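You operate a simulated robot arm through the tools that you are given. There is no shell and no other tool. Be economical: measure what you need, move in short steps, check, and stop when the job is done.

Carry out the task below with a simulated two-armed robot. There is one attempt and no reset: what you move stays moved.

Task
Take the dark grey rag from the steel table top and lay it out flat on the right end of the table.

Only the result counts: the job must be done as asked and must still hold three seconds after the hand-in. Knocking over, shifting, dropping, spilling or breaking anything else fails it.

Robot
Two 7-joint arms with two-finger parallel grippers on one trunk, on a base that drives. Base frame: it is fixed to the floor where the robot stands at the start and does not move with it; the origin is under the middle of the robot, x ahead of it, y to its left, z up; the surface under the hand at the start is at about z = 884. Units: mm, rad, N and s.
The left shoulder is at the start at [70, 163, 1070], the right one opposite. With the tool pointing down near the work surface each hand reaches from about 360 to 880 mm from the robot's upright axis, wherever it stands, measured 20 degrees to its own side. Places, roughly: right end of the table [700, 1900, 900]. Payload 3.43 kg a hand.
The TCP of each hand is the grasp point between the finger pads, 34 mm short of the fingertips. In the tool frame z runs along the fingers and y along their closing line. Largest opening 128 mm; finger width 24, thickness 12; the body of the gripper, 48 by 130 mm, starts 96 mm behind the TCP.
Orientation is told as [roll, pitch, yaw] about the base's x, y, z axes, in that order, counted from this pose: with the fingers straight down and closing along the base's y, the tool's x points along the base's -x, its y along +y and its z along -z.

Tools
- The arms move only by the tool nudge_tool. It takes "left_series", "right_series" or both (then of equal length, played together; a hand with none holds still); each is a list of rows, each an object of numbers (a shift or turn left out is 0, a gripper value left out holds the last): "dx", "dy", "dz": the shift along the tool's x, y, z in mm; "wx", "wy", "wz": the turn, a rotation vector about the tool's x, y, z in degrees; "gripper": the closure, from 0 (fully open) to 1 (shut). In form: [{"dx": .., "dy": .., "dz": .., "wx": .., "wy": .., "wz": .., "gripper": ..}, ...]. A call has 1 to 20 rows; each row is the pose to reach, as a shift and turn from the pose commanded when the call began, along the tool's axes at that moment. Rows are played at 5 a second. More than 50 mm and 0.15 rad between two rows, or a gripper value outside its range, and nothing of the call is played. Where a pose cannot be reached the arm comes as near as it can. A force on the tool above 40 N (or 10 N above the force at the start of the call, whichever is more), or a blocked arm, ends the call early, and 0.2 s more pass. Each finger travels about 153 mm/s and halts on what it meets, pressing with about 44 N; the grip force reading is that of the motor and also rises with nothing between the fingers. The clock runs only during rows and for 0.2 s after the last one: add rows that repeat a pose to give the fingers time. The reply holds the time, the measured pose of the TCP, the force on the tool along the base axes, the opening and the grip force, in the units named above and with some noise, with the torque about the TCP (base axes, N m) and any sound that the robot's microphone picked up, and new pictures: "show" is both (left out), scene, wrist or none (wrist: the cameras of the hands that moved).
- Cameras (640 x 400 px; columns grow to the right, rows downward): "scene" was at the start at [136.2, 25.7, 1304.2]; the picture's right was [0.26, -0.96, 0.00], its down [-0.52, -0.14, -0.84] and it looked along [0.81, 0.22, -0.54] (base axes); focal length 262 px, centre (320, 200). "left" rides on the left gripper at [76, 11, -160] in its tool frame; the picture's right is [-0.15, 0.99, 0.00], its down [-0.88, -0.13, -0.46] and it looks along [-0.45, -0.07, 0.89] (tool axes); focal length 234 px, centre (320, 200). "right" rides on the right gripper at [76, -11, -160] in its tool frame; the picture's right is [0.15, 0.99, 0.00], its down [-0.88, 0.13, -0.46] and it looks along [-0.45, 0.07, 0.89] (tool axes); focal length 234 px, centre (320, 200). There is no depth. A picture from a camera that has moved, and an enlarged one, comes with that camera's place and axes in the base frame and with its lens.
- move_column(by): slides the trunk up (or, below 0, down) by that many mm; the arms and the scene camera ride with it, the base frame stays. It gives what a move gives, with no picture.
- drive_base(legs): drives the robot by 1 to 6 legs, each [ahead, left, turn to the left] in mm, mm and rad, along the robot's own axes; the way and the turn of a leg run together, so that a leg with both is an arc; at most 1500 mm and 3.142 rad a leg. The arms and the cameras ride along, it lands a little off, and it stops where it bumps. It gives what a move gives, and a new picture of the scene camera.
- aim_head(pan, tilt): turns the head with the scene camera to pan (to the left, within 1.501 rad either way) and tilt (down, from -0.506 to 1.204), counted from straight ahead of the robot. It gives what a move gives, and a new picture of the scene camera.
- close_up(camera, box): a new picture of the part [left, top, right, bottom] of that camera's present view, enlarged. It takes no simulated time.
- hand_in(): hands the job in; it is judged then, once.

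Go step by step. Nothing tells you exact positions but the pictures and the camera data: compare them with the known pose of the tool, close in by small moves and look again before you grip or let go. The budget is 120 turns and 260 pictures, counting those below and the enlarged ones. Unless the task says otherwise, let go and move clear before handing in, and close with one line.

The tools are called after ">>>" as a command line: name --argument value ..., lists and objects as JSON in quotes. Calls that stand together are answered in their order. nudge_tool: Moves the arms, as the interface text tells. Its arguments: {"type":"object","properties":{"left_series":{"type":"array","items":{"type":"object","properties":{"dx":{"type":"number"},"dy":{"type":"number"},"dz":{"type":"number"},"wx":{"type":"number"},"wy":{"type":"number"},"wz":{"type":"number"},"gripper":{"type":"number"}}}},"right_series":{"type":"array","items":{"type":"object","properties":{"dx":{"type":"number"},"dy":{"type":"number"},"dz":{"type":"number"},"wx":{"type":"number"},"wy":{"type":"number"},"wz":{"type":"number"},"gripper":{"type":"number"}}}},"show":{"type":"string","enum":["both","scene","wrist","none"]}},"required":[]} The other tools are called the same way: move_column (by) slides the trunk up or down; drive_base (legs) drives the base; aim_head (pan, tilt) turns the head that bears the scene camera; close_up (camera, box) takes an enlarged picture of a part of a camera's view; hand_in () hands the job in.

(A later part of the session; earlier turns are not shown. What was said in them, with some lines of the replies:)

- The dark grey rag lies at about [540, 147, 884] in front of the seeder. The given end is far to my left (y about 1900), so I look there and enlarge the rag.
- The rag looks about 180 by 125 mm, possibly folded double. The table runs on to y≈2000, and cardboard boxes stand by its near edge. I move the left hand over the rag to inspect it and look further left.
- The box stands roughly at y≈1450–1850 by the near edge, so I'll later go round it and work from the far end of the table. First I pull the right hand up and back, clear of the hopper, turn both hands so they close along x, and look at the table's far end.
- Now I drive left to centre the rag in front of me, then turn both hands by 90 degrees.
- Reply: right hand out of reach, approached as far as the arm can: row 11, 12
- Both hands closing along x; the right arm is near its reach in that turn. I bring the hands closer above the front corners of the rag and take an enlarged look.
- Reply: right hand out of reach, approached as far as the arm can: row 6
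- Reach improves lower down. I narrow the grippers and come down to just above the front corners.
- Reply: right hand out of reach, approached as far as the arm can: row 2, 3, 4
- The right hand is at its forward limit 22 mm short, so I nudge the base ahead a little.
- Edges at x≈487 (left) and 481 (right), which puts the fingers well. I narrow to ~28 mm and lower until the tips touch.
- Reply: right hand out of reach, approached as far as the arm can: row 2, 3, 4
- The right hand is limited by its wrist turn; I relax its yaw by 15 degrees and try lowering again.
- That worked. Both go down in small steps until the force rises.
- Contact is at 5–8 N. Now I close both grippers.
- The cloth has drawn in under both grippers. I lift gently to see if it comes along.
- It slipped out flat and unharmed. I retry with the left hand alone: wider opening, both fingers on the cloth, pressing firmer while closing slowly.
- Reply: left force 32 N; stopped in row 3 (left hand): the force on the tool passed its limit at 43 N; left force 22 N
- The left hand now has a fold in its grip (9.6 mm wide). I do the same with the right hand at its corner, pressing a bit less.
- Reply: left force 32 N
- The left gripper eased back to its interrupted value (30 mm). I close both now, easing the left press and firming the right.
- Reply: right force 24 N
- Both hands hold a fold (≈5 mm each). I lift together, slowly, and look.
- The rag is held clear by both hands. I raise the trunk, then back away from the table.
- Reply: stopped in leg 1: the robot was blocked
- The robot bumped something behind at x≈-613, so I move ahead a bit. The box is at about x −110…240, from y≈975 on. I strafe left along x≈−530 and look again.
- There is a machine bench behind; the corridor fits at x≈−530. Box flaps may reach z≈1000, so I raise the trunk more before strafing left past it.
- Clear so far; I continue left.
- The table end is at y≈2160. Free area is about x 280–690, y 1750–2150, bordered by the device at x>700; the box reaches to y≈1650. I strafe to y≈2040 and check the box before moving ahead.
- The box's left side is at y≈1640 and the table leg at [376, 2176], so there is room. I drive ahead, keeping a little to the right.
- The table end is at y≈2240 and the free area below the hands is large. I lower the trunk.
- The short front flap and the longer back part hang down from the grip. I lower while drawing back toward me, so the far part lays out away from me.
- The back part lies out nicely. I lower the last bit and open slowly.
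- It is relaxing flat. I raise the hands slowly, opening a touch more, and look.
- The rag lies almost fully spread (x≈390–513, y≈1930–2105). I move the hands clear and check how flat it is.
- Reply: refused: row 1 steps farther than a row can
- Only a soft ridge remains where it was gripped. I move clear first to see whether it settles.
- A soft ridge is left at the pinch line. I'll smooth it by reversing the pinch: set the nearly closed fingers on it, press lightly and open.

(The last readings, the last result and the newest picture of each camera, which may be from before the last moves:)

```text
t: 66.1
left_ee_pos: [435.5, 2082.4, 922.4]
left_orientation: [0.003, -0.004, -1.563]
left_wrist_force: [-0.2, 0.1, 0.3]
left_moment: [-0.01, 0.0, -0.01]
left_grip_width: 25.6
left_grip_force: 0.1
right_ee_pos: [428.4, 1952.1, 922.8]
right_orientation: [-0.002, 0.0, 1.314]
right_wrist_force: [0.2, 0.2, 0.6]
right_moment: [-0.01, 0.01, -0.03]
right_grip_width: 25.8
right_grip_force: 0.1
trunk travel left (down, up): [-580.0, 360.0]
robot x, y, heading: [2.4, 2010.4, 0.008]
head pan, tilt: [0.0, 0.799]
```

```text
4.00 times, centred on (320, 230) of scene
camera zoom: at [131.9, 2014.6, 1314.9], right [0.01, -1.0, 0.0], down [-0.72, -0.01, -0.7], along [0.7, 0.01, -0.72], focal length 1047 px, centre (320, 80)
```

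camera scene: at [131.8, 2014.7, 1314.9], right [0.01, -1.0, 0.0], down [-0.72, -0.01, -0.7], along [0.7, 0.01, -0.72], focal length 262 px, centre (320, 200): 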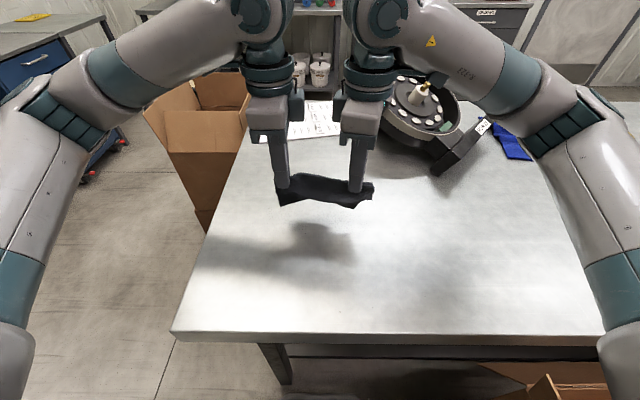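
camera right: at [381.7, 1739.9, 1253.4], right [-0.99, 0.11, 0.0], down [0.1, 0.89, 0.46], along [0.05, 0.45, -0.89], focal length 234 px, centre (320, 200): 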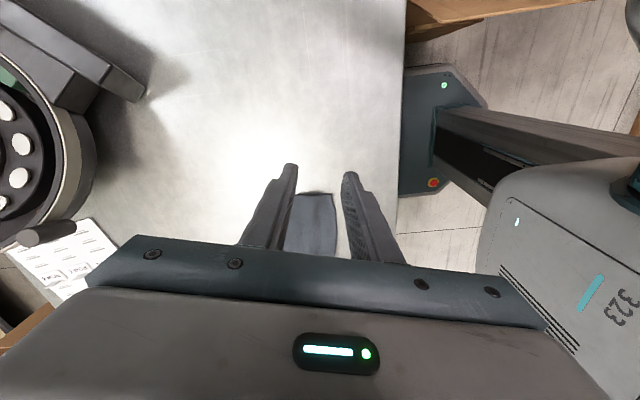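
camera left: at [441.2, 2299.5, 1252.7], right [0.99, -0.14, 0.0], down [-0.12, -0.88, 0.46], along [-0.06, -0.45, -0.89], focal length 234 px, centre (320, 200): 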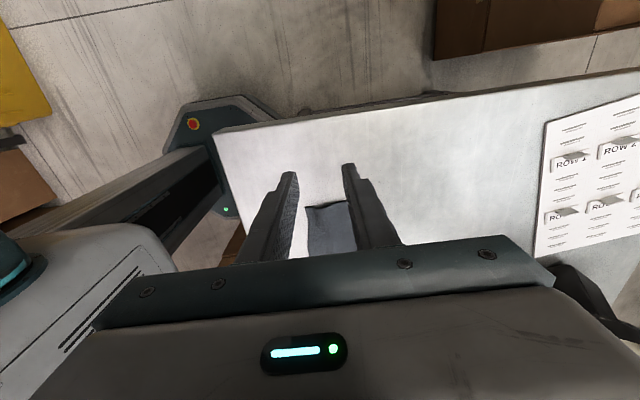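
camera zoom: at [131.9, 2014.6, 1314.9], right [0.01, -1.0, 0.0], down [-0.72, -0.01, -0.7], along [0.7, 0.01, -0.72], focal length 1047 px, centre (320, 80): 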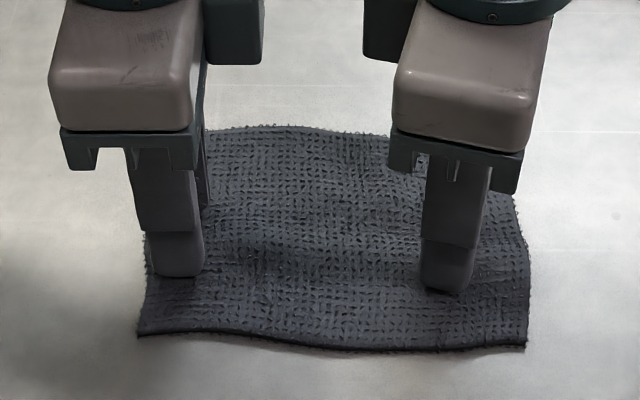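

>>> nudge_tool --left_series '[{"dz": 3}, {"dz": 6}, {"dz": 6, "gripper": 0.74}, {"dz": 6, "gripper": 0.68}, {"dz": 6, "gripper": 0.62}, {"dz": 6, "gripper": 0.58}, {"dz": 0}, {"dz": -10}, {"dz": -40}, {"dz": -80}]' --right_series '[{"dz": 3}, {"dz": 6}, {"dz": 6, "gripper": 0.74}, {"dz": 6, "gripper": 0.68}, {"dz": 6, "gripper": 0.62}, {"dz": 6, "gripper": 0.58}, {"dz": 0}, {"dz": -10}, {"dz": -40}, {"dz": -80}]' --show "wrist"

>>> close_up --camera "scene" --box '[240, 180, 400, 280]'

>>> close_up --camera "left" --box '[220, 80, 460, 230]'

```text
t: 68.3
left_ee_pos: [430.5, 2083.5, 1004.0]
left_orientation: [0.004, -0.002, -1.561]
left_wrist_force: [0.1, -0.3, 0.1]
left_moment: [0.0, -0.04, 0.02]
left_grip_width: 53.7
left_grip_force: 0.1
right_ee_pos: [425.3, 1950.8, 1005.2]
right_orientation: [-0.003, -0.001, 1.314]
right_wrist_force: [0.1, 0.4, -0.4]
right_moment: [0.0, -0.04, -0.03]
right_grip_width: 53.6
right_grip_force: 0.0
trunk travel left (down, up): [-580.0, 360.0]
robot x, y, heading: [2.6, 2012.8, 0.005]
head pan, tilt: [0.0, 0.799]
camera right: at [417.0, 1874.1, 1164.7], right [-0.99, 0.11, 0.0], down [0.1, 0.88, 0.46], along [0.05, 0.45, -0.89], focal length 234 px, centre (320, 200)
camera left: at [439.5, 2159.3, 1164.2], right [0.99, -0.14, 0.0], down [-0.12, -0.88, 0.46], along [-0.06, -0.45, -0.89], focal length 234 px, centre (320, 200)
```

right: 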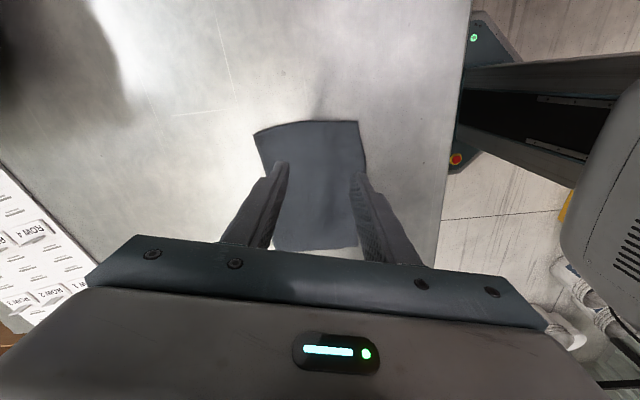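
left: 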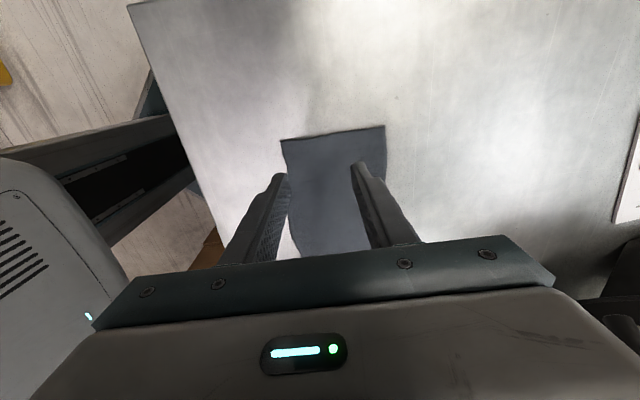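

```text
4.00 times, centred on (320, 230) of scene
camera zoom: at [130.1, 2014.6, 1314.9], right [0.01, -1.0, 0.0], down [-0.72, -0.01, -0.7], along [0.7, 0.01, -0.72], focal length 1047 px, centre (320, 80)
```

zoom: 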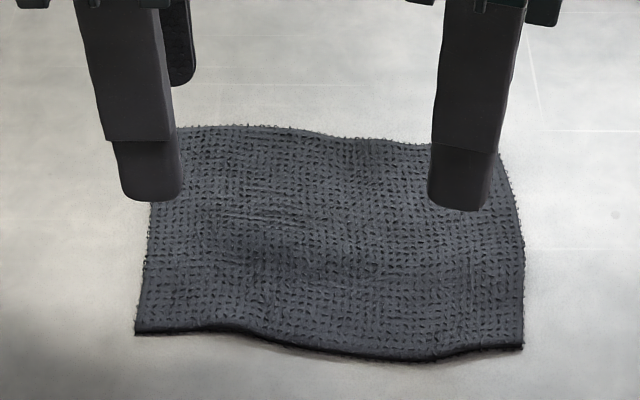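

```text
2.67 times, centred on (340, 155) of left
camera zoom: at [439.5, 2159.3, 1164.2], right [0.99, -0.14, 0.0], down [-0.12, -0.88, 0.46], along [-0.06, -0.45, -0.89], focal length 624 px, centre (267, 320)
```

zoom: 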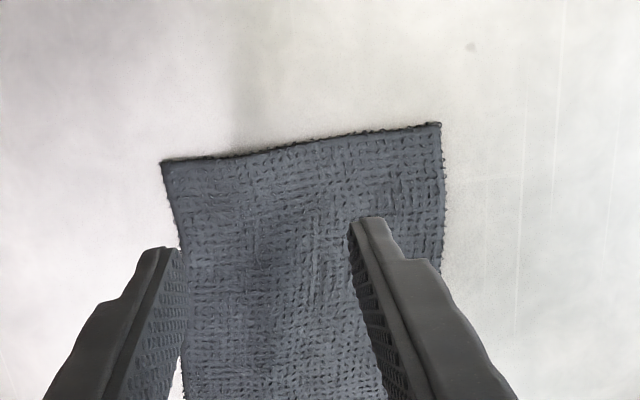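

The rag now lies flat, wholly on the table at about [450, 2015]. I move the hands clear and take a last look.

>>> nudge_tool --left_series '[{"dz": -40}, {"dz": -80}, {"dz": -100, "dx": 30}, {"dz": -100, "dx": 70}, {"dz": -100, "dx": 110}, {"dz": -100, "dx": 140}]' --right_series '[{"dz": -40}, {"dz": -80}, {"dz": -100, "dx": 30}, {"dz": -100, "dx": 70}, {"dz": -100, "dx": 110}, {"dz": -100, "dx": 140}]' --show "scene"

>>> close_up --camera "scene" --box '[240, 180, 400, 280]'

```text
t: 69.7
left_ee_pos: [433.7, 2223.9, 1103.6]
left_orientation: [0.004, -0.002, -1.562]
left_wrist_force: [-0.1, -0.6, 0.0]
left_moment: [-0.02, -0.01, -0.01]
left_grip_width: 53.6
left_grip_force: 0.2
right_ee_pos: [391.9, 1814.8, 1104.4]
right_orientation: [-0.005, 0.0, 1.313]
right_wrist_force: [0.0, 0.2, 0.0]
right_moment: [0.02, 0.0, -0.02]
right_grip_width: 54.0
right_grip_force: 0.0
trunk travel left (down, up): [-580.0, 360.0]
robot x, y, heading: [-3.4, 2011.8, 0.013]
head pan, tilt: [0.0, 0.799]
camera scene: at [130.3, 2014.9, 1315.1], right [0.01, -1.0, 0.0], down [-0.72, -0.01, -0.7], along [0.7, 0.01, -0.72], focal length 262 px, centre (320, 200)
```

scene: 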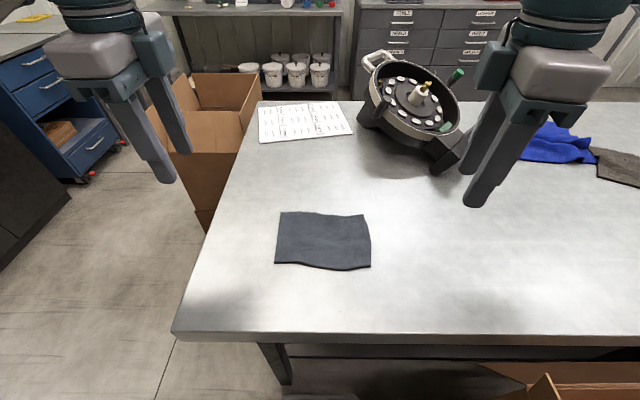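

```text
4.00 times, centred on (320, 230) of scene
camera zoom: at [130.3, 2014.9, 1315.1], right [0.01, -1.0, 0.0], down [-0.72, -0.01, -0.7], along [0.7, 0.01, -0.72], focal length 1047 px, centre (320, 80)
```

zoom: 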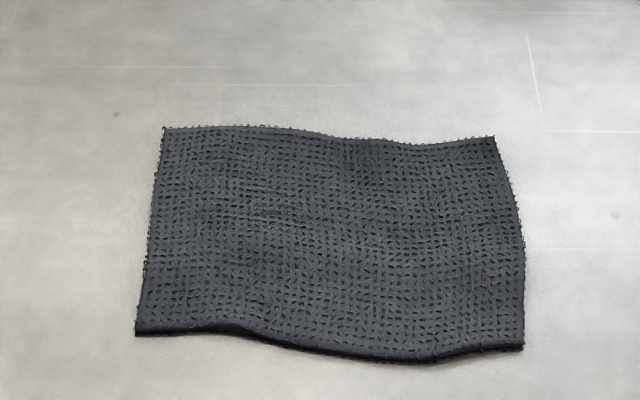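

The rag lies flat and open on the named end of the table, hands are clear, and nothing else has been touched there. I hand in.

>>> hand_in

```text
The job is handed in.
```

The dark grey rag is laid out flat on the named end of the table, centred at about [450, 2015, 884]. Both hands are clear and the job is handed in. On the way the base bumped something behind it, near the machine bench; I saw nothing moved, though I couldn't see directly behind the robot.
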